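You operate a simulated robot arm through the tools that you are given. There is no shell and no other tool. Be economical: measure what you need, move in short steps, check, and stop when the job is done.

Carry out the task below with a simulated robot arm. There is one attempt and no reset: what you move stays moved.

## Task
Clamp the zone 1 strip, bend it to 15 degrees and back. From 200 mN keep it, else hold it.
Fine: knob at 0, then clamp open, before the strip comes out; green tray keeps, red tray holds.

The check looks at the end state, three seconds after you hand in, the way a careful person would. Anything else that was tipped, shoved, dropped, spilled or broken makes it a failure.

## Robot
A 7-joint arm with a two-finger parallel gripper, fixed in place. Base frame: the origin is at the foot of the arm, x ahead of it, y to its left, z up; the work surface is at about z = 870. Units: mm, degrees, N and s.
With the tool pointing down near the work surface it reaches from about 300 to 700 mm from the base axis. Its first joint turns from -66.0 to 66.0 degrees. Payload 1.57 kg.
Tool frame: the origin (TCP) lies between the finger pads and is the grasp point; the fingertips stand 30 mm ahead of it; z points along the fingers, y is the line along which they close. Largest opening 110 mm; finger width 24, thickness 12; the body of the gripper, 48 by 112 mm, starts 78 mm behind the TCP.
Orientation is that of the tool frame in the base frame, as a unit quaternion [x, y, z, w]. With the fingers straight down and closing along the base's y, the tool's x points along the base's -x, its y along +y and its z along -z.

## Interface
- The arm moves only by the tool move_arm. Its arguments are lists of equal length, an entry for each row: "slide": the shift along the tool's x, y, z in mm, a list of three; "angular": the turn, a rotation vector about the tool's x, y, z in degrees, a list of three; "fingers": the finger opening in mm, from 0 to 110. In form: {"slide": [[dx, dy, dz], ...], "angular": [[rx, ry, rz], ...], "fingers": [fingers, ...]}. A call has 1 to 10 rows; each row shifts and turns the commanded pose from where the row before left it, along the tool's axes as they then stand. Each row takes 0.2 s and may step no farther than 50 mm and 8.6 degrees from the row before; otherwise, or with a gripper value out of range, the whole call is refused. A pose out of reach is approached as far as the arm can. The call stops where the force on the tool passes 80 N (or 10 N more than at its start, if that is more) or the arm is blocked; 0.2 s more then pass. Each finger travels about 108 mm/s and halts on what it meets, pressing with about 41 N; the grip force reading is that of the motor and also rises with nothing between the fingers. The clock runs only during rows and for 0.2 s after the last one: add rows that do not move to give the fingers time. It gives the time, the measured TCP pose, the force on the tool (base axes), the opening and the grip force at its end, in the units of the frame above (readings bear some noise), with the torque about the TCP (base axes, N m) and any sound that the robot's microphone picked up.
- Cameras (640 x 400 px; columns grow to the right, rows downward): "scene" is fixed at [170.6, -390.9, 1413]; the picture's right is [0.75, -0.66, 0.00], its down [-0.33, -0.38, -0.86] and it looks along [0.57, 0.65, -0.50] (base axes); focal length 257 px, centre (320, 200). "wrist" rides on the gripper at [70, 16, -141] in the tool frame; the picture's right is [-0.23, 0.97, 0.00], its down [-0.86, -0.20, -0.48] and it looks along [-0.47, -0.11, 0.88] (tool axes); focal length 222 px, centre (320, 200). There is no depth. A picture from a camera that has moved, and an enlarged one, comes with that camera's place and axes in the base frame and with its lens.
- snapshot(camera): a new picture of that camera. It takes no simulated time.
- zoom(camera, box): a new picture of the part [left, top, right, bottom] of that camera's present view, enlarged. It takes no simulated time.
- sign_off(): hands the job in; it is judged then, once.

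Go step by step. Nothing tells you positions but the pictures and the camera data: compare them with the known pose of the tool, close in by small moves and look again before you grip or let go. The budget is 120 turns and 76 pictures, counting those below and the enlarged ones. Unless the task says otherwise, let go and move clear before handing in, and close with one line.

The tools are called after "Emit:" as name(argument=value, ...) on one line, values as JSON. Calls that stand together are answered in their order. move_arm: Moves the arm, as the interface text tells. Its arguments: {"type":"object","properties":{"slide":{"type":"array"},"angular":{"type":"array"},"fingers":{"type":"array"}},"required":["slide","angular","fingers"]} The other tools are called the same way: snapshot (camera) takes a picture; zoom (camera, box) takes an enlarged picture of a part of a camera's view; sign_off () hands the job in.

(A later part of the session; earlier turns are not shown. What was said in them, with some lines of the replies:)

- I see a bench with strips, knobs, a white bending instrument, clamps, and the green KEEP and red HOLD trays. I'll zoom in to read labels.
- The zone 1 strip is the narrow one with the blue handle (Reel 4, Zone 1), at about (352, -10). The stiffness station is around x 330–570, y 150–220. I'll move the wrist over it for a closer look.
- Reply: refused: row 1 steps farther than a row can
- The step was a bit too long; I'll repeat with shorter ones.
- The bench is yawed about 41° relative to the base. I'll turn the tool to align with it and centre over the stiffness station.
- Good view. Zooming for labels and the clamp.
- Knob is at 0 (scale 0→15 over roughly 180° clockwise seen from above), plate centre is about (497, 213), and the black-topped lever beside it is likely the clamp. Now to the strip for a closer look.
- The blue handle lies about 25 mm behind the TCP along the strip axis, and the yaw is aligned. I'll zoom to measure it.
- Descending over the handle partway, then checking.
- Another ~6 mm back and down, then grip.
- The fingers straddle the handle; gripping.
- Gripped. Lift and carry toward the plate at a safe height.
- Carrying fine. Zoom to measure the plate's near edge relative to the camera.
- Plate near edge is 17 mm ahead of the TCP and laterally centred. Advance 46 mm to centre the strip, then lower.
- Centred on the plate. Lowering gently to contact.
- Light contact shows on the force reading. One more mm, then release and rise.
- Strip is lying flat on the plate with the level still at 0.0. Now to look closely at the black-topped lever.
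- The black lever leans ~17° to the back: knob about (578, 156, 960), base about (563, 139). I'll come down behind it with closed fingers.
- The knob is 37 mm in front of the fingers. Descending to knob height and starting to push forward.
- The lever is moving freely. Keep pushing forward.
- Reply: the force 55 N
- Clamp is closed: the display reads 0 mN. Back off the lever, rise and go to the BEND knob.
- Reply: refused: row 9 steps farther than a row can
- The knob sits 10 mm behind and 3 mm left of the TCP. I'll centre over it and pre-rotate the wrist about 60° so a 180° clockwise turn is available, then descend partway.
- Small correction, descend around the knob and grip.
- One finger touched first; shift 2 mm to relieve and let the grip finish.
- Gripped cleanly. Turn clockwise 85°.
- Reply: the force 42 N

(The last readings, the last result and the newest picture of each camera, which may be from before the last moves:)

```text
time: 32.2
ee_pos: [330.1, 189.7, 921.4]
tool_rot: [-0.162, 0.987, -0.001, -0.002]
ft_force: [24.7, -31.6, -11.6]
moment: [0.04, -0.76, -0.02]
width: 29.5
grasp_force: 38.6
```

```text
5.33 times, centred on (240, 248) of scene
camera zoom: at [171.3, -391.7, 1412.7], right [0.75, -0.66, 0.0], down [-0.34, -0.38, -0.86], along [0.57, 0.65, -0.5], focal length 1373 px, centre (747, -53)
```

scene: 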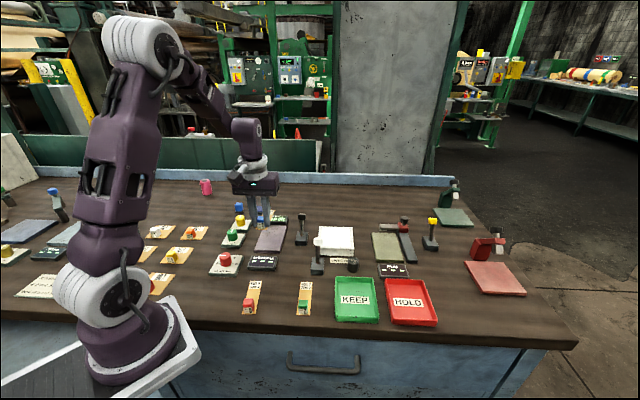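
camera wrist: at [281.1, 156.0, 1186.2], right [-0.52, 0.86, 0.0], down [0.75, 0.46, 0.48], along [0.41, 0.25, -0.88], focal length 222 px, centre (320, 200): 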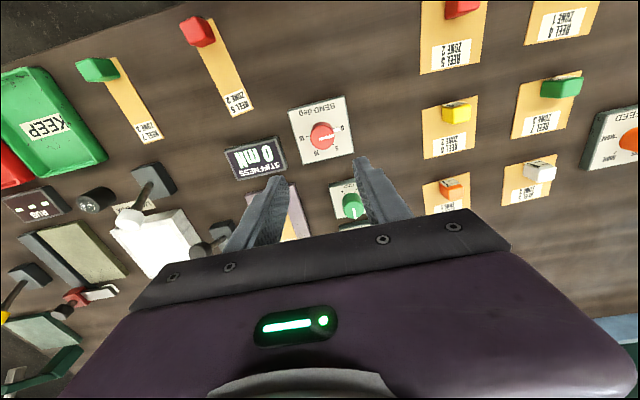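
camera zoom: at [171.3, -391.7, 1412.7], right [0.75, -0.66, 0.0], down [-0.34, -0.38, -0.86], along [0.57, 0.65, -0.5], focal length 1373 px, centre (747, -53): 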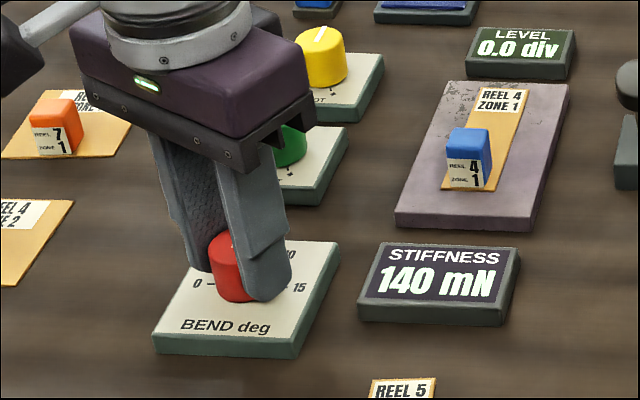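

140 mN at about 7°. There is a side force from a slight off-centre grip, so I'll relieve it before continuing.

Emit:
move_arm(slide=[[-0.5, -1.6, 0], [0, 0, 0]], angular=[[0, 0, 0], [0, 0, 0]], fingers=[22, 22])

```text
time: 32.8
ee_pos: [331.1, 190.2, 921.3]
tool_rot: [-0.164, 0.987, -0.001, -0.003]
ft_force: [5.9, -25.4, -19.6]
moment: [0.06, -0.14, -0.02]
width: 29.2
grasp_force: 39.5
```

Emit:
move_arm(slide=[[0.2, -1.5, 0.8], [0, 0, 0]], angular=[[0, 0, 0], [0, 0, 0]], fingers=[22, 22])

```text
time: 33.4
ee_pos: [331.3, 190.5, 920.5]
tool_rot: [-0.165, 0.986, 0.001, -0.001]
ft_force: [-10.5, -5.2, 3.1]
moment: [-0.9, 1.1, -0.01]
width: 29.6
grasp_force: 39.2
```

Forces relieved. Continue clockwise with the centre offset compensated.

Emit:
move_arm(slide=[[0.19, -0.22, 0], [0.19, -0.22, 0], [0.19, -0.22, 0], [0.19, -0.22, 0], [0.19, -0.22, 0], [0.19, -0.22, 0], [0.19, -0.22, 0], [0.19, -0.22, 0], [0, 0, 0]], angular=[[0, 0, 8.5], [0, 0, 8.5], [0, 0, 8.5], [0, 0, 8.5], [0, 0, 8.5], [0, 0, 8.5], [0, 0, 8.5], [0, 0, 8.5], [0, 0, 0]], fingers=[22, 22, 22, 22, 22, 22, 22, 22, 22])

Emit:
zoom(camera="scene", box=[180, 210, 300, 285])

```text
time: 35.4
ee_pos: [333.4, 189.3, 920.0]
tool_rot: [0.416, 0.909, 0.003, 0.002]
ft_force: [17.0, 25.1, 4.4]
moment: [-0.31, -0.23, -0.08]
width: 29.5
grasp_force: 39.1
```

```text
5.33 times, centred on (240, 248) of scene
camera zoom: at [171.0, -390.3, 1413.1], right [0.75, -0.66, 0.0], down [-0.33, -0.38, -0.86], along [0.57, 0.65, -0.5], focal length 1373 px, centre (747, -53)
```

zoom: 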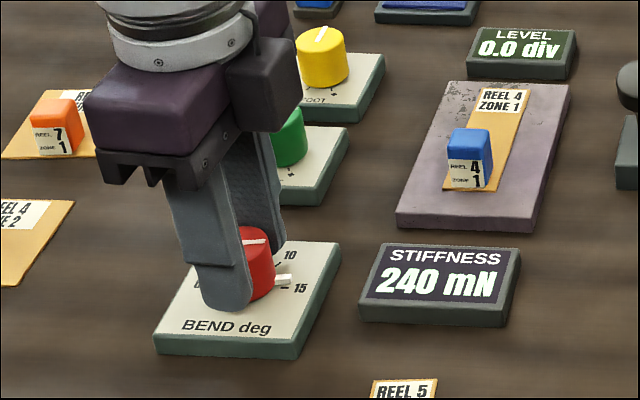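

240 mN at about 13°. Relieve the side force and finish to 15.

Emit:
move_arm(slide=[[0.4, 1.5, 0], [0.1, 0, 0], [0.1, 0, 0], [0, 0, 0]], angular=[[0, 0, 0], [0, 0, 8.5], [0, 0, 8.5], [0, 0, 0]], fingers=[22, 22, 22, 22])

Emit:
zoom(camera="scene", box=[180, 210, 300, 285])

```text
time: 36.4
ee_pos: [331.6, 190.5, 920.8]
tool_rot: [0.547, 0.837, 0.001, 0.001]
ft_force: [15.2, 19.0, 0.7]
moment: [-0.06, -0.08, 0.55]
width: 29.9
grasp_force: 38.6
```

```text
5.33 times, centred on (240, 248) of scene
camera zoom: at [171.0, -390.4, 1413.1], right [0.75, -0.66, 0.0], down [-0.33, -0.38, -0.86], along [0.57, 0.65, -0.5], focal length 1373 px, centre (747, -53)
```

zoom: 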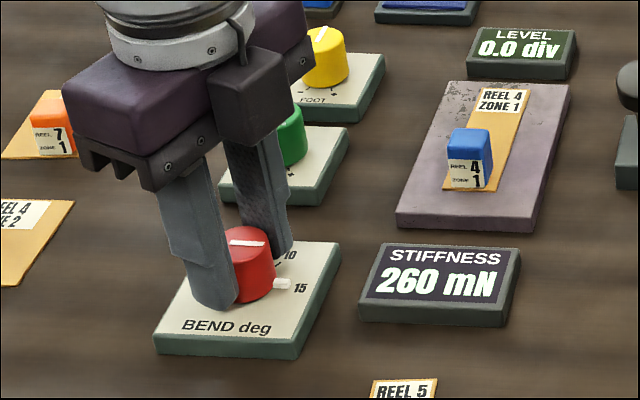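

Emit:
move_arm(slide=[[0.3, 0.8, 0], [0, 0, 0]], angular=[[0, 0, 4], [0, 0, 0]], fingers=[22, 22])

Emit:
zoom(camera="scene", box=[210, 235, 290, 285])

```text
time: 37.0
ee_pos: [331.7, 190.2, 920.7]
tool_rot: [0.574, 0.819, 0.001, 0.0]
ft_force: [15.3, 12.6, 14.7]
moment: [-0.16, -0.06, 0.43]
width: 29.6
grasp_force: 39.0
```

```text
8.00 times, centred on (250, 260) of scene
camera zoom: at [170.9, -390.7, 1413.0], right [0.75, -0.66, 0.0], down [-0.33, -0.38, -0.86], along [0.57, 0.65, -0.5], focal length 2060 px, centre (880, -280)
```

zoom: 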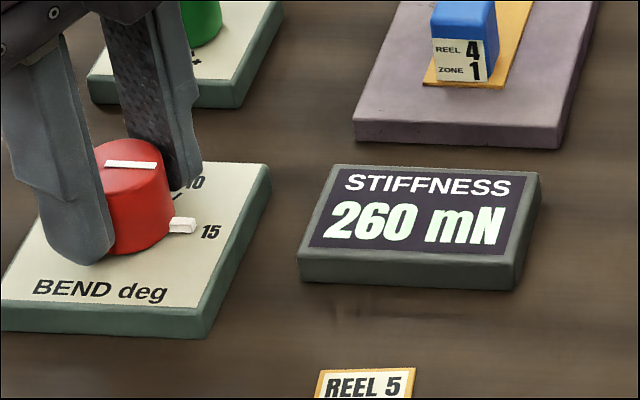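

At 15° it holds at 260 mN, ≥ 200, so the strip is to be kept (green tray). Now turn the knob back.

Emit:
move_arm(slide=[[0, 1, 0.3], [-0.1, 0, 0], [-0.1, 0, 0], [-0.1, 0, 0], [-0.1, 0, 0], [-0.1, 0, 0], [-0.1, 0, 0], [-0.1, 0, 0], [-0.1, 0, 0], [0, 0, 0]], angular=[[0, 0, -8.5], [0, 0, -8.5], [0, 0, -8.5], [0, 0, -8.5], [0, 0, -8.5], [0, 0, -8.5], [0, 0, -8.5], [0, 0, -8.5], [0, 0, -8.5], [0, 0, 0]], fingers=[22, 22, 22, 22, 22, 22, 22, 22, 22, 22])

```text
time: 39.2
ee_pos: [332.0, 191.1, 919.9]
tool_rot: [-0.057, 0.998, -0.001, -0.001]
ft_force: [-16.9, 23.1, -27.0]
moment: [0.96, 0.09, 0.02]
width: 29.9
grasp_force: 39.1
```

Emit:
move_arm(slide=[[0.8, 1.5, 0.8], [0, 0, 0], [-0.1, 0, 0], [-0.1, 0, 0], [-0.1, 0, 0], [-0.1, 0, 0], [-0.1, 0, 0], [0, 0, 0]], angular=[[0, 0, 0], [0, 0, -8.5], [0, 0, -8.5], [0, 0, -8.5], [0, 0, -8.5], [0, 0, -8.5], [0, 0, -8.5], [0, 0, 0]], fingers=[22, 22, 22, 22, 22, 22, 22, 22])

Emit:
zoom(camera="scene", box=[180, 210, 300, 285])

```text
time: 41.0
ee_pos: [332.6, 192.1, 919.0]
tool_rot: [-0.481, 0.877, 0.0, 0.0]
ft_force: [-13.7, -10.2, 27.6]
moment: [-0.16, 0.89, 0.02]
width: 29.6
grasp_force: 39.4
```

```text
5.33 times, centred on (240, 248) of scene
camera zoom: at [170.0, -391.4, 1412.9], right [0.75, -0.66, 0.0], down [-0.33, -0.38, -0.86], along [0.57, 0.65, -0.5], focal length 1373 px, centre (747, -53)
```

zoom: 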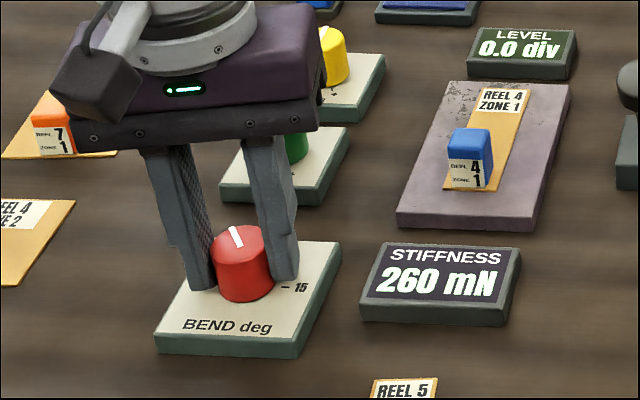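

The reading is peak-held at 260 mN. Continue back to 0.

Emit:
move_arm(slide=[[0.8, 0, -0.8], [0, 0, 0], [-0.1, 0, 0], [-0.1, 0, 0], [-0.1, 0, 0], [-0.1, 0, 0], [0, 0, 0]], angular=[[0, 0, 0], [0, 0, -8.5], [0, 0, -8.5], [0, 0, -8.5], [0, 0, -8.5], [0, 0, -8.5], [0, 0, 0]], fingers=[22, 22, 22, 22, 22, 22, 22])

Emit:
zoom(camera="scene", box=[190, 235, 270, 285])

```text
time: 42.6
ee_pos: [333.2, 191.4, 920.3]
tool_rot: [0.765, -0.644, 0.0, 0.001]
ft_force: [-11.6, -9.9, -19.5]
moment: [-0.59, -0.29, 0.0]
width: 29.7
grasp_force: 39.2
```

```text
8.00 times, centred on (230, 260) of scene
camera zoom: at [170.5, -391.0, 1413.0], right [0.75, -0.66, 0.0], down [-0.33, -0.38, -0.86], along [0.57, 0.65, -0.5], focal length 2060 px, centre (1040, -280)
```

zoom: 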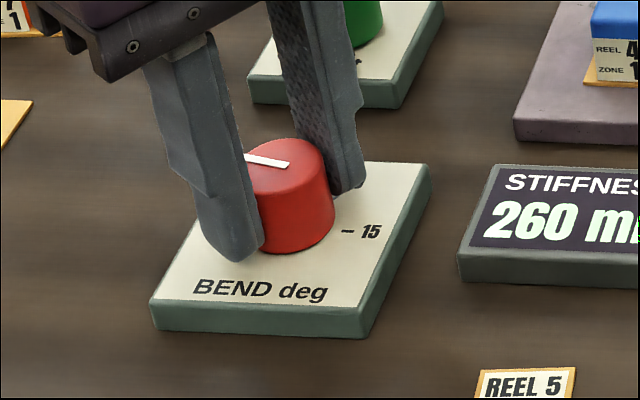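

About 10° short of 0; turn on to the stop.

Emit:
move_arm(slide=[[0.3, 0, 0.6], [0, 0, 0], [0, 0, 0]], angular=[[0, 0, -6], [0, 0, -6], [0, 0, 0]], fingers=[22, 22, 22])

Emit:
zoom(camera="scene", box=[190, 235, 270, 285])

```text
time: 43.4
ee_pos: [332.3, 190.8, 919.1]
tool_rot: [0.828, -0.561, 0.001, 0.0]
ft_force: [-27.8, -8.8, 31.6]
moment: [-0.37, 1.37, -0.14]
width: 29.6
grasp_force: 39.3
```

```text
8.00 times, centred on (230, 260) of scene
camera zoom: at [169.6, -391.3, 1413.0], right [0.75, -0.66, 0.0], down [-0.33, -0.38, -0.86], along [0.57, 0.65, -0.5], focal length 2060 px, centre (1040, -280)
```

zoom: 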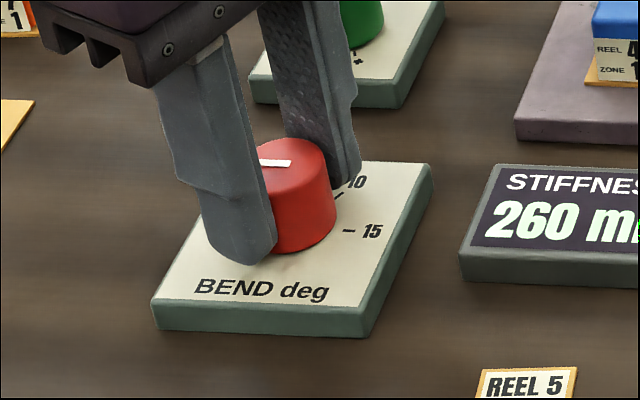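

Emit:
move_arm(slide=[[0, 1.3, -0.8], [0, 0, 0]], angular=[[0, 0, -3], [0, 0, 0]], fingers=[22, 22])

```text
time: 44.0
ee_pos: [332.4, 192.2, 919.8]
tool_rot: [0.843, -0.538, -0.001, 0.0]
ft_force: [-8.6, 2.7, -27.0]
moment: [0.22, 0.83, -0.23]
width: 29.4
grasp_force: 38.8
```

Torque is rising against the stop. Release, rise and check the pointer.

Emit:
move_arm(slide=[[0, 0, 0.5], [0, 0, 0], [0, 0, 0], [0, 0, -25], [0, 0, -25], [0, 0, -25], [0, 0, -30], [0, 0, 0]], angular=[[0, 0, 0], [0, 0, 0], [0, 0, 0], [0, 0, 0], [0, 0, 0], [0, 0, 0], [0, 0, 0], [0, 0, 0]], fingers=[32, 45, 55, 55, 55, 55, 55, 55])

Emit:
zoom(camera="scene", box=[190, 220, 310, 295])

Emit:
zoom(camera="wrist", box=[240, 60, 400, 160])

```text
time: 45.8
ee_pos: [330.9, 190.4, 1024.4]
tool_rot: [0.843, -0.538, 0.0, 0.001]
ft_force: [0.4, 0.7, 0.2]
moment: [0.01, 0.02, 0.01]
width: 55.0
grasp_force: 0.1
```

```text
5.33 times, centred on (250, 258) of scene
camera zoom: at [170.6, -390.9, 1413.0], right [0.75, -0.66, 0.0], down [-0.33, -0.38, -0.86], along [0.57, 0.65, -0.5], focal length 1373 px, centre (693, -107)
```

zoom: 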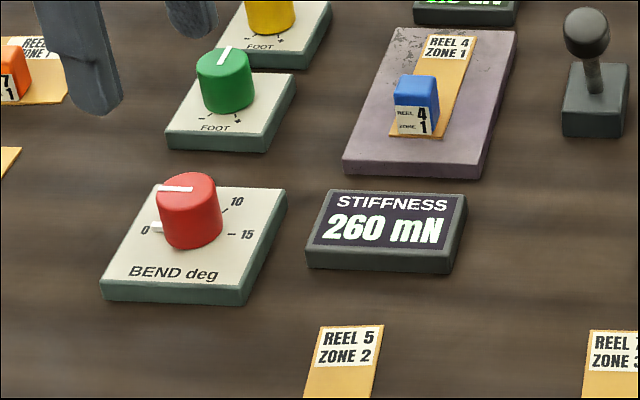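

```text
4.00 times, centred on (320, 110) of wrist
camera zoom: at [346.1, 121.4, 1166.2], right [-0.98, -0.2, 0.0], down [-0.18, 0.86, 0.48], along [-0.1, 0.47, -0.88], focal length 888 px, centre (320, 560)
```

zoom: 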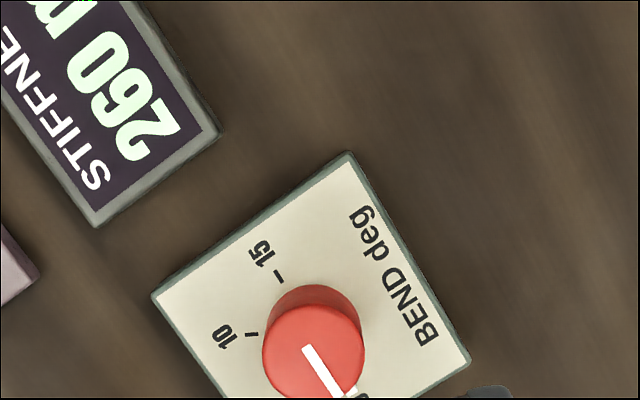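

The knob is at 0. Now rotate the wrist back and move in front of the clamp lever to push it open.

Emit:
move_arm(slide=[[0, 0, -20], [0, 0, 0], [0, 0, 0], [0, 0, 0], [0, 0, 0], [0, 0, 0], [0, 0, 0], [0, 0, 0], [0, 0, 0]], angular=[[0, 0, 7.83], [0, 0, 7.83], [0, 0, 7.83], [0, 0, 7.83], [0, 0, 7.83], [0, 0, 7.83], [0, 0, 7.83], [0, 0, 7.83], [0, 0, 7.83]], fingers=[55, 40, 20, 5, 0, 0, 0, 0, 0])

Emit:
move_arm(slide=[[-13.6, -39.6, 0], [-13.6, -39.6, 0], [-13.6, -39.6, 0], [-13.6, -39.6, 0], [-13.4, -39.6, 0], [0, 0, 0]], angular=[[0, 0, 0], [0, 0, 0], [0, 0, 0], [0, 0, 0], [0, 0, 0], [0, 0, 0]], fingers=[0, 0, 0, 0, 0, 0])

Emit:
snapshot(camera="wrist")

Emit:
zoom(camera="scene", box=[240, 180, 352, 250])

```text
time: 47.8
ee_pos: [330.3, 191.2, 1045.2]
tool_rot: [-0.376, 0.926, 0.0, 0.0]
ft_force: [-0.4, 0.2, -0.1]
moment: [0.02, -0.01, 0.0]
width: 0.0
grasp_force: 21.4
```

```text
time: 49.2
ee_pos: [519.8, 98.3, 1046.2]
tool_rot: [-0.378, 0.926, 0.0, 0.0]
ft_force: [0.1, -0.5, 0.7]
moment: [0.0, -0.01, -0.01]
width: 0.0
grasp_force: 21.3
```

```text
24 pictures are left
camera wrist: at [459.1, 60.7, 1187.6], right [-0.52, 0.85, 0.0], down [0.75, 0.46, 0.48], along [0.41, 0.25, -0.88], focal length 222 px, centre (320, 200)
```

wrist: 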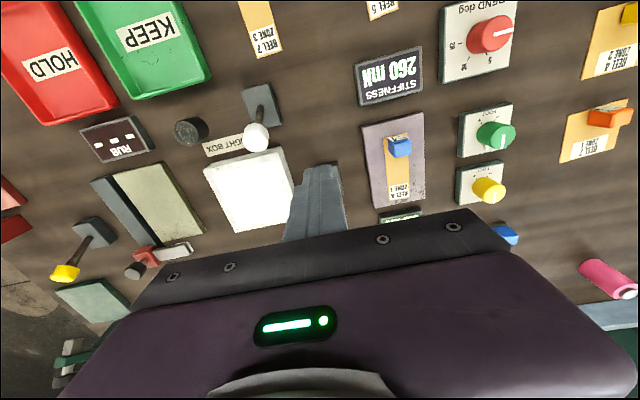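

```text
5.71 times, centred on (296, 215) of scene
camera zoom: at [170.6, -391.0, 1413.0], right [0.75, -0.66, 0.0], down [-0.33, -0.38, -0.86], along [0.57, 0.65, -0.5], focal length 1471 px, centre (457, 114)
```

zoom: 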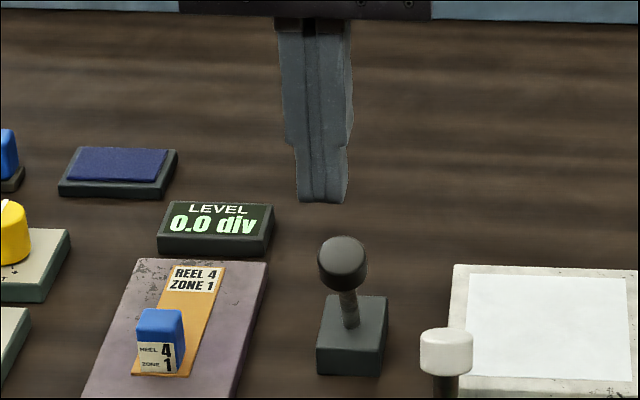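

Aligned in front of the lever. Descend to knob height.

Emit:
move_arm(slide=[[3, 0, 36], [0, 0, 36], [0, 0, 0]], angular=[[0, 0, 0], [0, 0, 0], [0, 0, 0]], fingers=[0, 0, 0])

Emit:
zoom(camera="scene", box=[260, 190, 356, 250])

```text
time: 50.0
ee_pos: [517.8, 93.3, 973.7]
tool_rot: [-0.378, 0.926, 0.0, -0.001]
ft_force: [-0.1, 0.4, -0.5]
moment: [0.01, 0.0, -0.01]
width: 0.0
grasp_force: 21.1
```

```text
6.67 times, centred on (308, 220) of scene
camera zoom: at [170.6, -390.9, 1413.0], right [0.75, -0.66, 0.0], down [-0.33, -0.38, -0.86], along [0.57, 0.65, -0.5], focal length 1716 px, centre (400, 67)
```

zoom: 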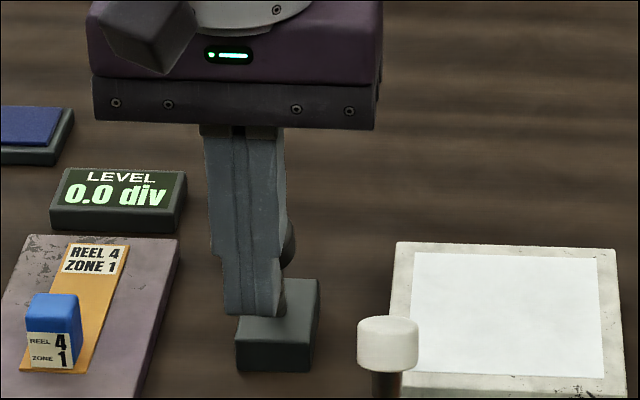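

Slight 3 mm lateral correction, then push the lever to the back.

Emit:
move_arm(slide=[[-8, -3, 0], [-8, 0, 0], [-8, 0, 0], [-8, 0, 0], [-8, 0, 0], [-8, 0, 0], [0, 0, 0]], angular=[[0, 0, 0], [0, 0, 0], [0, 0, 0], [0, 0, 0], [0, 0, 0], [0, 0, 0], [0, 0, 0]], fingers=[0, 0, 0, 0, 0, 0, 0])

Emit:
move_arm(slide=[[-5, 0, 0], [-4, 0, 0], [0, 0, 0]], angular=[[0, 0, 0], [0, 0, 0], [0, 0, 0]], fingers=[0, 0, 0])

Emit:
zoom(camera="scene", box=[236, 190, 356, 265])

```text
time: 51.6
ee_pos: [552.7, 126.3, 971.6]
tool_rot: [-0.378, 0.926, 0.0, -0.001]
ft_force: [-0.6, 0.4, 1.0]
moment: [0.01, 0.03, -0.01]
width: 0.0
grasp_force: 21.0
```

```text
time: 52.4
ee_pos: [559.9, 133.3, 972.3]
tool_rot: [-0.378, 0.926, -0.001, 0.0]
ft_force: [0.0, -0.1, 1.0]
moment: [-0.01, -0.01, 0.01]
width: 0.0
grasp_force: 20.9
```

```text
5.33 times, centred on (296, 228) of scene
camera zoom: at [170.6, -390.9, 1413.0], right [0.75, -0.66, 0.0], down [-0.33, -0.38, -0.86], along [0.57, 0.65, -0.5], focal length 1373 px, centre (448, 53)
```

zoom: 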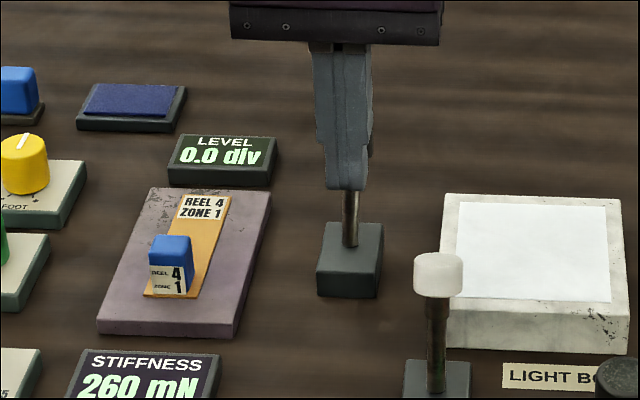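

Emit:
move_arm(slide=[[-4, 0, 0], [-3, 0, 0], [0, 0, 0]], angular=[[0, 0, 0], [0, 0, 0], [0, 0, 0]], fingers=[0, 0, 0])

```text
time: 53.2
ee_pos: [564.2, 138.2, 973.1]
tool_rot: [-0.378, 0.926, 0.0, 0.0]
ft_force: [-2.6, -1.7, 1.0]
moment: [-0.03, 0.03, 0.01]
width: 0.1
grasp_force: 20.5
```

Emit:
move_arm(slide=[[-3, 0, 0], [0, 0, 0]], angular=[[0, 0, 0], [0, 0, 0]], fingers=[0, 0])

```text
time: 53.8
ee_pos: [564.9, 137.3, 972.6]
tool_rot: [-0.377, 0.926, 0.0, -0.003]
ft_force: [-18.9, -14.6, 5.1]
moment: [-0.29, 0.49, 0.07]
width: 0.0
grasp_force: 21.1
```

End stop reached, so the clamp should be open. Back off, rise and move over the strip handle.

Emit:
move_arm(slide=[[20, 0, 0], [5, 0, -35], [0, 0, -40], [-9, 34.4, 0], [-9, 34.4, 0], [0, 34.4, 0], [0, 0, 35], [0, 0, 0]], angular=[[0, 0, 0], [0, 0, 0], [0, 0, 0], [0, 0, 0], [0, 0, 0], [0, 0, 0], [0, 0, 0], [0, 0, 0]], fingers=[0, 0, 0, 15, 30, 45, 50, 50])

Emit:
snapshot(camera="wrist")

Emit:
zoom(camera="scene", box=[205, 200, 325, 275])

```text
time: 55.6
ee_pos: [489.6, 209.8, 1013.7]
tool_rot: [-0.378, 0.926, 0.0, 0.0]
ft_force: [-0.6, 0.5, -1.3]
moment: [0.0, -0.01, 0.01]
width: 50.2
grasp_force: 0.0
```

```text
20 pictures are left
camera wrist: at [430.8, 172.5, 1156.0], right [-0.52, 0.86, 0.0], down [0.75, 0.46, 0.48], along [0.41, 0.25, -0.88], focal length 222 px, centre (320, 200)
```

wrist: 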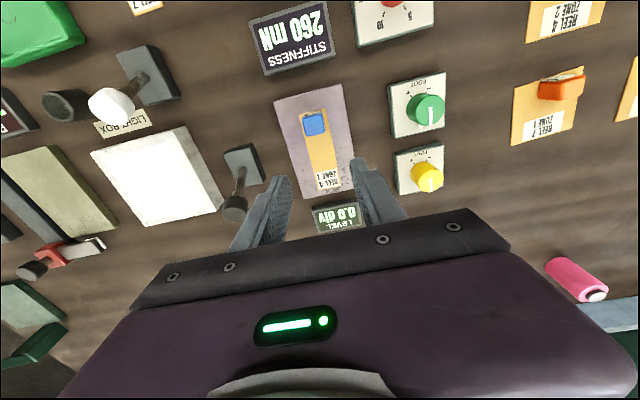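

```text
5.33 times, centred on (265, 238) of scene
camera zoom: at [170.6, -390.9, 1413.0], right [0.75, -0.66, 0.0], down [-0.33, -0.38, -0.86], along [0.57, 0.65, -0.5], focal length 1373 px, centre (613, 0)
```

zoom: 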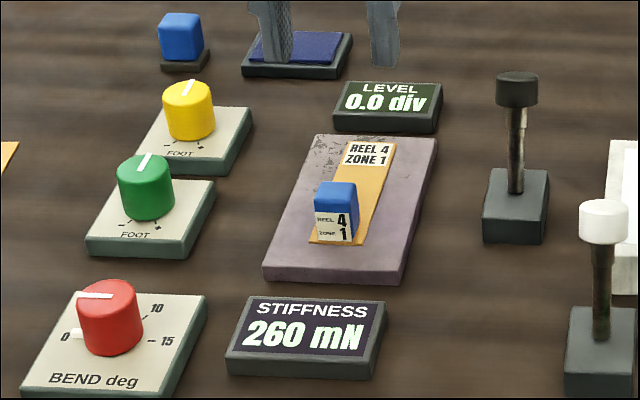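

Lever is back in its open position, the knob is at 0. Descend onto the handle and grip.

Emit:
move_arm(slide=[[29, -1, 0], [0, 0, 40], [0, 0, 35], [0, 0, 19], [0, 0, 0], [0, 0, 0], [0, 0, 0], [0, 0, 0]], angular=[[0, 0, 0], [0, 0, 0], [0, 0, 0], [0, 0, 0], [0, 0, 0], [0, 0, 0], [0, 0, 0], [0, 0, 0]], fingers=[50, 50, 50, 50, 40, 25, 15, 15])

Emit:
zoom(camera="scene", box=[230, 205, 310, 255])

```text
time: 57.4
ee_pos: [467.6, 186.7, 919.3]
tool_rot: [-0.378, 0.926, 0.0, 0.0]
ft_force: [0.0, -0.9, 0.7]
moment: [0.02, 0.01, -0.03]
width: 20.5
grasp_force: 33.4
```

```text
8.00 times, centred on (270, 230) of scene
camera zoom: at [170.6, -390.9, 1413.0], right [0.75, -0.66, 0.0], down [-0.33, -0.38, -0.86], along [0.57, 0.65, -0.5], focal length 2060 px, centre (720, -40)
```

zoom: 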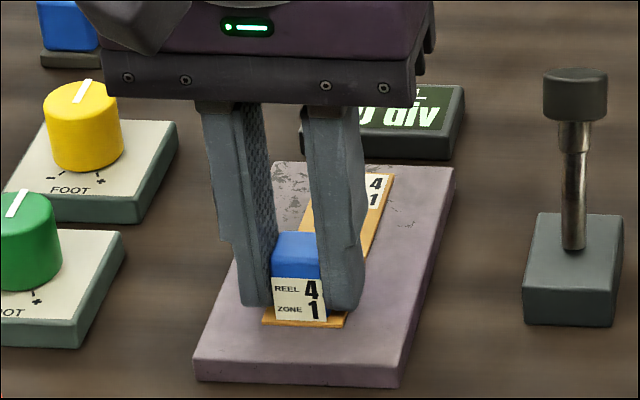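

Gripped. Lift and carry to a viewing spot beside the green tray, about centred at (524, -136).

Emit:
move_arm(slide=[[0, 0, -40], [0, 0, -42], [0, 0, -42], [34.3, -28.6, 0], [34.3, -28.6, 0], [34.3, -28.6, 0], [34.3, -28.6, 0], [34.3, -28.6, 0], [34.3, -28.6, 0], [34.3, -28.6, 0]], angular=[[0, 0, 0], [0, 0, 0], [0, 0, 0], [0, 0, 0], [0, 0, 0], [0, 0, 0], [0, 0, 0], [0, 0, 0], [0, 0, 0], [0, 0, 0]], fingers=[15, 15, 15, 15, 15, 15, 15, 15, 15, 15])

Emit:
snapshot(camera="wrist")

Emit:
zoom(camera="scene", box=[240, 200, 440, 325])

```text
time: 59.6
ee_pos: [438.2, -125.2, 1043.9]
tool_rot: [-0.378, 0.926, 0.0, 0.001]
ft_force: [-1.1, -0.3, 0.1]
moment: [-0.01, 0.01, -0.03]
width: 20.7
grasp_force: 34.2
```

```text
17 pictures are left
camera wrist: at [379.6, -161.7, 1185.3], right [-0.52, 0.85, 0.0], down [0.75, 0.46, 0.48], along [0.41, 0.25, -0.88], focal length 222 px, centre (320, 200)
```

wrist: 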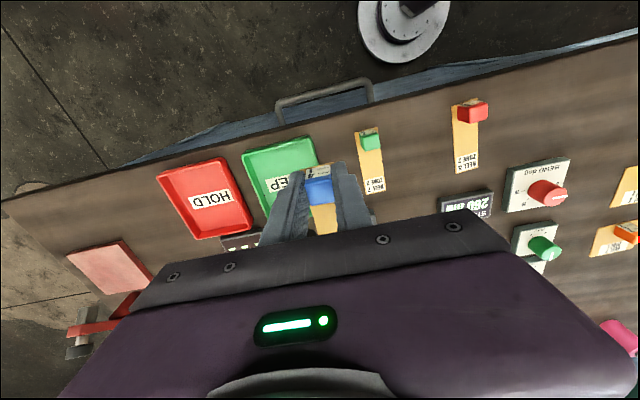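

```text
3.20 times, centred on (340, 262) of scene
camera zoom: at [170.6, -390.9, 1413.0], right [0.75, -0.66, 0.0], down [-0.33, -0.38, -0.86], along [0.57, 0.65, -0.5], focal length 824 px, centre (256, 0)
```

zoom: 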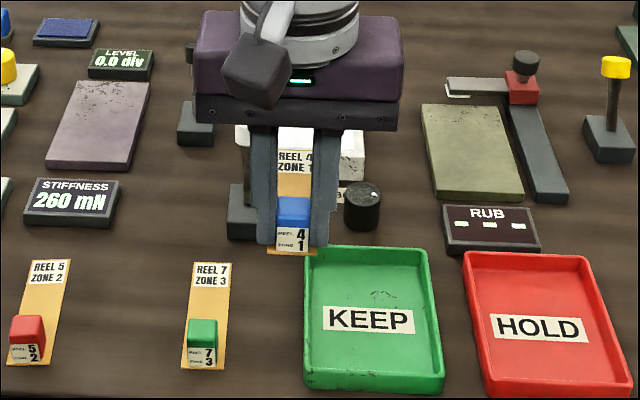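

Everything reads well. Move over the tray centre and lower partway.

Emit:
move_arm(slide=[[-12, -32.5, 0], [-12.4, -32.5, 0], [0, 0, 40], [0, 0, 40], [0, 0, 10], [0, 0, 0]], angular=[[0, 0, 0], [0, 0, 0], [0, 0, 0], [0, 0, 0], [0, 0, 0], [0, 0, 0]], fingers=[15, 15, 15, 15, 15, 15])

Emit:
zoom(camera="scene", box=[300, 250, 420, 325])

Emit:
zoom(camera="wrist", box=[200, 100, 440, 250])

```text
time: 61.0
ee_pos: [501.7, -154.9, 952.9]
tool_rot: [-0.378, 0.926, -0.001, 0.0]
ft_force: [0.2, -1.0, -0.5]
moment: [0.06, 0.0, 0.03]
width: 20.9
grasp_force: 34.2
```

```text
5.33 times, centred on (360, 288) of scene
camera zoom: at [170.6, -390.9, 1413.0], right [0.75, -0.66, 0.0], down [-0.33, -0.38, -0.86], along [0.57, 0.65, -0.5], focal length 1373 px, centre (107, -267)
```

zoom: 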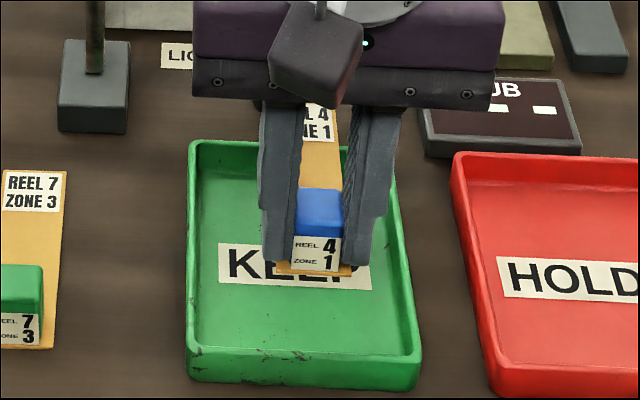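

```text
2.67 times, centred on (320, 175) of wrist
camera zoom: at [441.1, -191.2, 1094.4], right [-0.52, 0.85, 0.0], down [0.75, 0.46, 0.48], along [0.41, 0.25, -0.88], focal length 592 px, centre (320, 267)
```

zoom: 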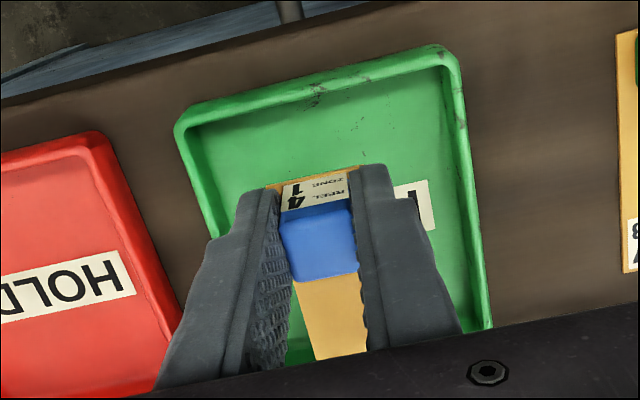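

Strip is centred laterally and fits lengthwise. Shift 2 mm back and lower gently.

Emit:
move_arm(slide=[[2, 0, 15], [0, 0, 15], [0, 0, 6], [0, 0, 0]], angular=[[0, 0, 0], [0, 0, 0], [0, 0, 0], [0, 0, 0]], fingers=[15, 15, 15, 15])

Emit:
zoom(camera="scene", box=[310, 250, 406, 310])

```text
time: 62.0
ee_pos: [498.6, -153.8, 916.2]
tool_rot: [-0.377, 0.926, -0.001, 0.0]
ft_force: [-3.3, -5.5, 11.6]
moment: [0.64, -0.71, -0.16]
width: 20.7
grasp_force: 33.7
```

```text
6.67 times, centred on (358, 280) of scene
camera zoom: at [170.3, -391.0, 1413.0], right [0.75, -0.66, 0.0], down [-0.33, -0.38, -0.86], along [0.57, 0.65, -0.5], focal length 1716 px, centre (67, -333)
```

zoom: 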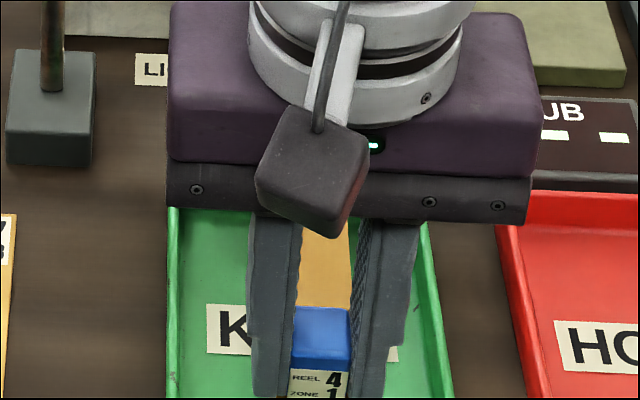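

The far end is touching the tray's back wall. Raise, move 7 mm back, and lower again.

Emit:
move_arm(slide=[[0, 0, -15], [7, 0, 0], [0, 0, 0]], angular=[[0, 0, 0], [0, 0, 0], [0, 0, 0]], fingers=[15, 15, 15])

Emit:
zoom(camera="wrist", box=[200, 100, 440, 250])

Emit:
zoom(camera="scene", box=[310, 250, 406, 325])

```text
time: 62.8
ee_pos: [494.3, -157.6, 930.9]
tool_rot: [-0.378, 0.926, 0.0, 0.0]
ft_force: [0.1, 0.8, 0.1]
moment: [0.02, -0.01, -0.01]
width: 20.8
grasp_force: 34.0
```

```text
2.67 times, centred on (320, 175) of wrist
camera zoom: at [434.4, -194.9, 1073.2], right [-0.52, 0.85, 0.0], down [0.75, 0.46, 0.48], along [0.41, 0.25, -0.88], focal length 592 px, centre (320, 267)
```

zoom: 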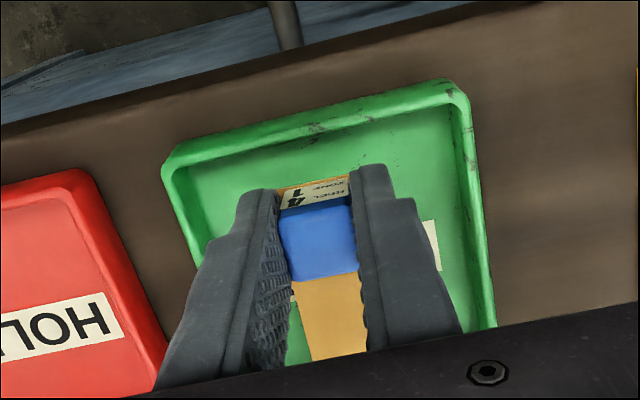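

```text
5.33 times, centred on (358, 288) of scene
camera zoom: at [170.6, -390.9, 1413.0], right [0.75, -0.66, 0.0], down [-0.33, -0.38, -0.86], along [0.57, 0.65, -0.5], focal length 1373 px, centre (117, -267)
```

zoom: 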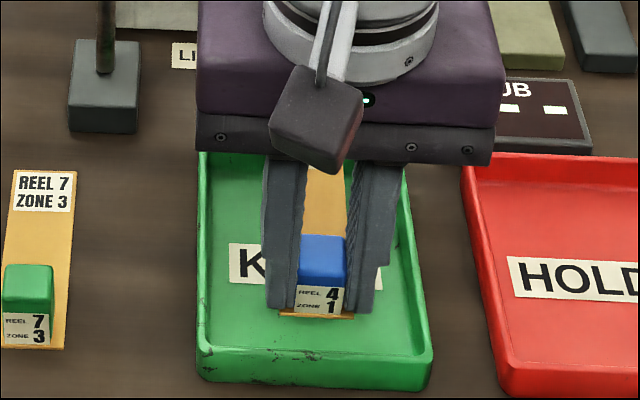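

Emit:
move_arm(slide=[[0, 0, 10], [0, 0, 4], [0, 0, 0]], angular=[[0, 0, 0], [0, 0, 0], [0, 0, 0]], fingers=[15, 15, 15])

```text
time: 63.6
ee_pos: [494.1, -159.4, 917.3]
tool_rot: [-0.378, 0.926, 0.0, 0.0]
ft_force: [0.2, -0.9, -0.7]
moment: [0.01, -0.02, -0.02]
width: 21.0
grasp_force: 34.3
```

No contact now; continue down in small steps.

Emit:
move_arm(slide=[[0, 0, 2], [0, 0, 1], [0, 0, 0]], angular=[[0, 0, 0], [0, 0, 0], [0, 0, 0]], fingers=[15, 15, 15])

```text
time: 64.4
ee_pos: [495.7, -159.7, 915.3]
tool_rot: [-0.378, 0.926, -0.001, 0.001]
ft_force: [0.0, 1.1, -0.4]
moment: [-0.01, 0.0, 0.03]
width: 21.0
grasp_force: 34.0
```

Emit:
move_arm(slide=[[0, 0, 1.5], [0, 0, 1.5], [0, 0, 0]], angular=[[0, 0, 0], [0, 0, 0], [0, 0, 0]], fingers=[15, 15, 15])

Emit:
zoom(camera="wrist", box=[220, 100, 420, 225])

```text
time: 65.2
ee_pos: [494.7, -159.4, 911.7]
tool_rot: [-0.378, 0.926, 0.0, 0.0]
ft_force: [0.0, -0.3, 0.2]
moment: [0.01, 0.03, 0.02]
width: 20.5
grasp_force: 34.4
```

```text
3.20 times, centred on (320, 162) of wrist
camera zoom: at [434.9, -196.1, 1053.0], right [-0.52, 0.86, 0.0], down [0.75, 0.46, 0.48], along [0.41, 0.25, -0.88], focal length 711 px, centre (320, 320)
```

zoom: 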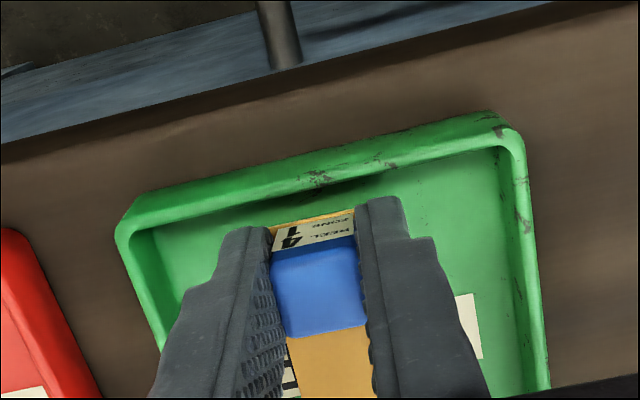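

Emit:
move_arm(slide=[[0, 0, 1], [0, 0, 1], [0, 0, 0]], angular=[[0, 0, 0], [0, 0, 0], [0, 0, 0]], fingers=[15, 15, 15])

```text
time: 66.0
ee_pos: [494.0, -159.5, 910.5]
tool_rot: [-0.377, 0.926, -0.001, 0.0]
ft_force: [-0.5, -0.7, 11.9]
moment: [-0.09, 0.08, 0.02]
width: 20.6
grasp_force: 34.4
```

Even floor contact. Release and rise straight up.

Emit:
move_arm(slide=[[0, 0, -0.7], [0, 0, 0], [0, 0, 0], [0, 0, -30], [0, 0, -45], [0, 0, -45], [40, 0, 0], [40, 0, 0], [0, 0, 0]], angular=[[0, 0, 0], [0, 0, 0], [0, 0, 0], [0, 0, 0], [0, 0, 0], [0, 0, 0], [0, 0, 0], [0, 0, 0], [0, 0, 0]], fingers=[24, 35, 42, 42, 42, 42, 42, 42, 42])

Emit:
zoom(camera="wrist", box=[200, 80, 440, 230])

Emit:
snapshot(camera="scene")

```text
time: 68.0
ee_pos: [436.7, -215.8, 1030.8]
tool_rot: [-0.378, 0.926, 0.0, 0.0]
ft_force: [0.4, -0.1, 0.3]
moment: [0.0, 0.01, -0.03]
width: 41.8
grasp_force: 0.1
```

```text
2.67 times, centred on (320, 155) of wrist
camera zoom: at [376.2, -252.2, 1172.4], right [-0.52, 0.85, 0.0], down [0.75, 0.46, 0.48], along [0.41, 0.25, -0.88], focal length 592 px, centre (320, 320)
```

zoom: 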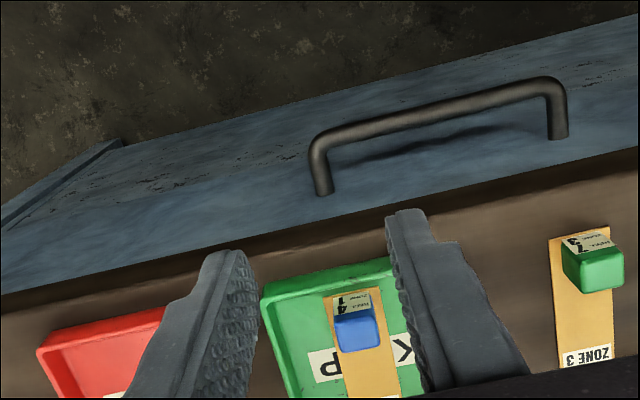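

```text
8 pictures are left
```

scene: 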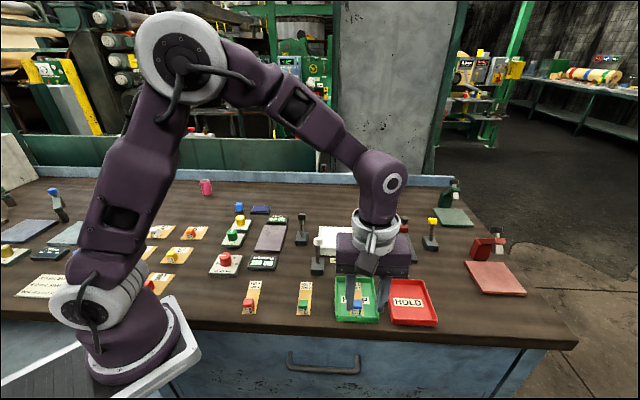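

The strip is in the green tray. Raise and pull clear for a final look.

Emit:
move_arm(slide=[[0, 0, -45], [0, 0, -45], [0, 45, 0], [0, 45, 0], [0, 45, 0], [0, 45, 0], [0, 45, 0], [0, 0, 0]], angular=[[0, 0, 0], [0, 0, 0], [0, 0, 0], [0, 0, 0], [0, 0, 0], [0, 0, 0], [0, 0, 0], [0, 0, 0]], fingers=[42, 42, 42, 42, 42, 42, 42, 42])

Emit:
zoom(camera="scene", box=[310, 250, 406, 325])

Emit:
zoom(camera="scene", box=[200, 190, 440, 340])

```text
time: 69.8
ee_pos: [278.8, -57.7, 1121.1]
tool_rot: [-0.378, 0.926, 0.0, 0.0]
ft_force: [0.2, -0.1, -0.2]
moment: [-0.02, -0.01, 0.01]
width: 42.0
grasp_force: 0.0
```

```text
5.33 times, centred on (358, 288) of scene
camera zoom: at [170.6, -390.9, 1413.0], right [0.75, -0.66, 0.0], down [-0.33, -0.38, -0.86], along [0.57, 0.65, -0.5], focal length 1373 px, centre (117, -267)
```

zoom: 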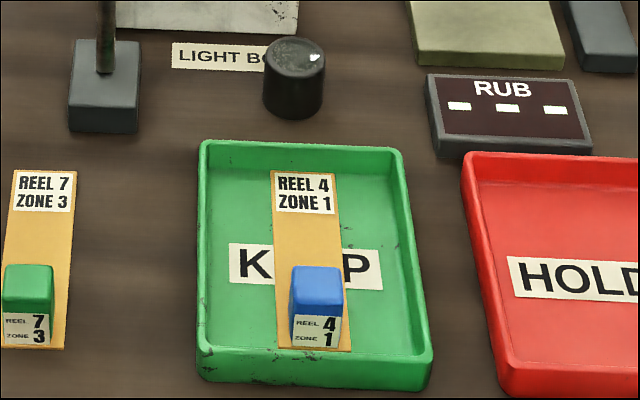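

```text
2.67 times, centred on (320, 265) of scene
camera zoom: at [170.6, -390.9, 1413.0], right [0.75, -0.66, 0.0], down [-0.33, -0.38, -0.86], along [0.57, 0.65, -0.5], focal length 686 px, centre (320, 27)
```

zoom: 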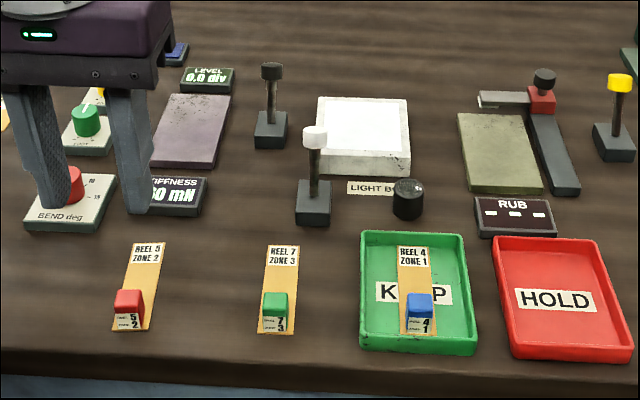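

The zone 1 strip lies flat in the green tray, the knob is at 0, the clamp is open, and the arm is clear. Handing in.

Emit:
sign_off()

```text
The job is handed in.
```

The zone 1 strip (Reel 4) read 260 mN when bent to 15°, which is above 200 mN, so it is in the green KEEP tray; the knob went back to 0 and the clamp was opened before the strip came out.
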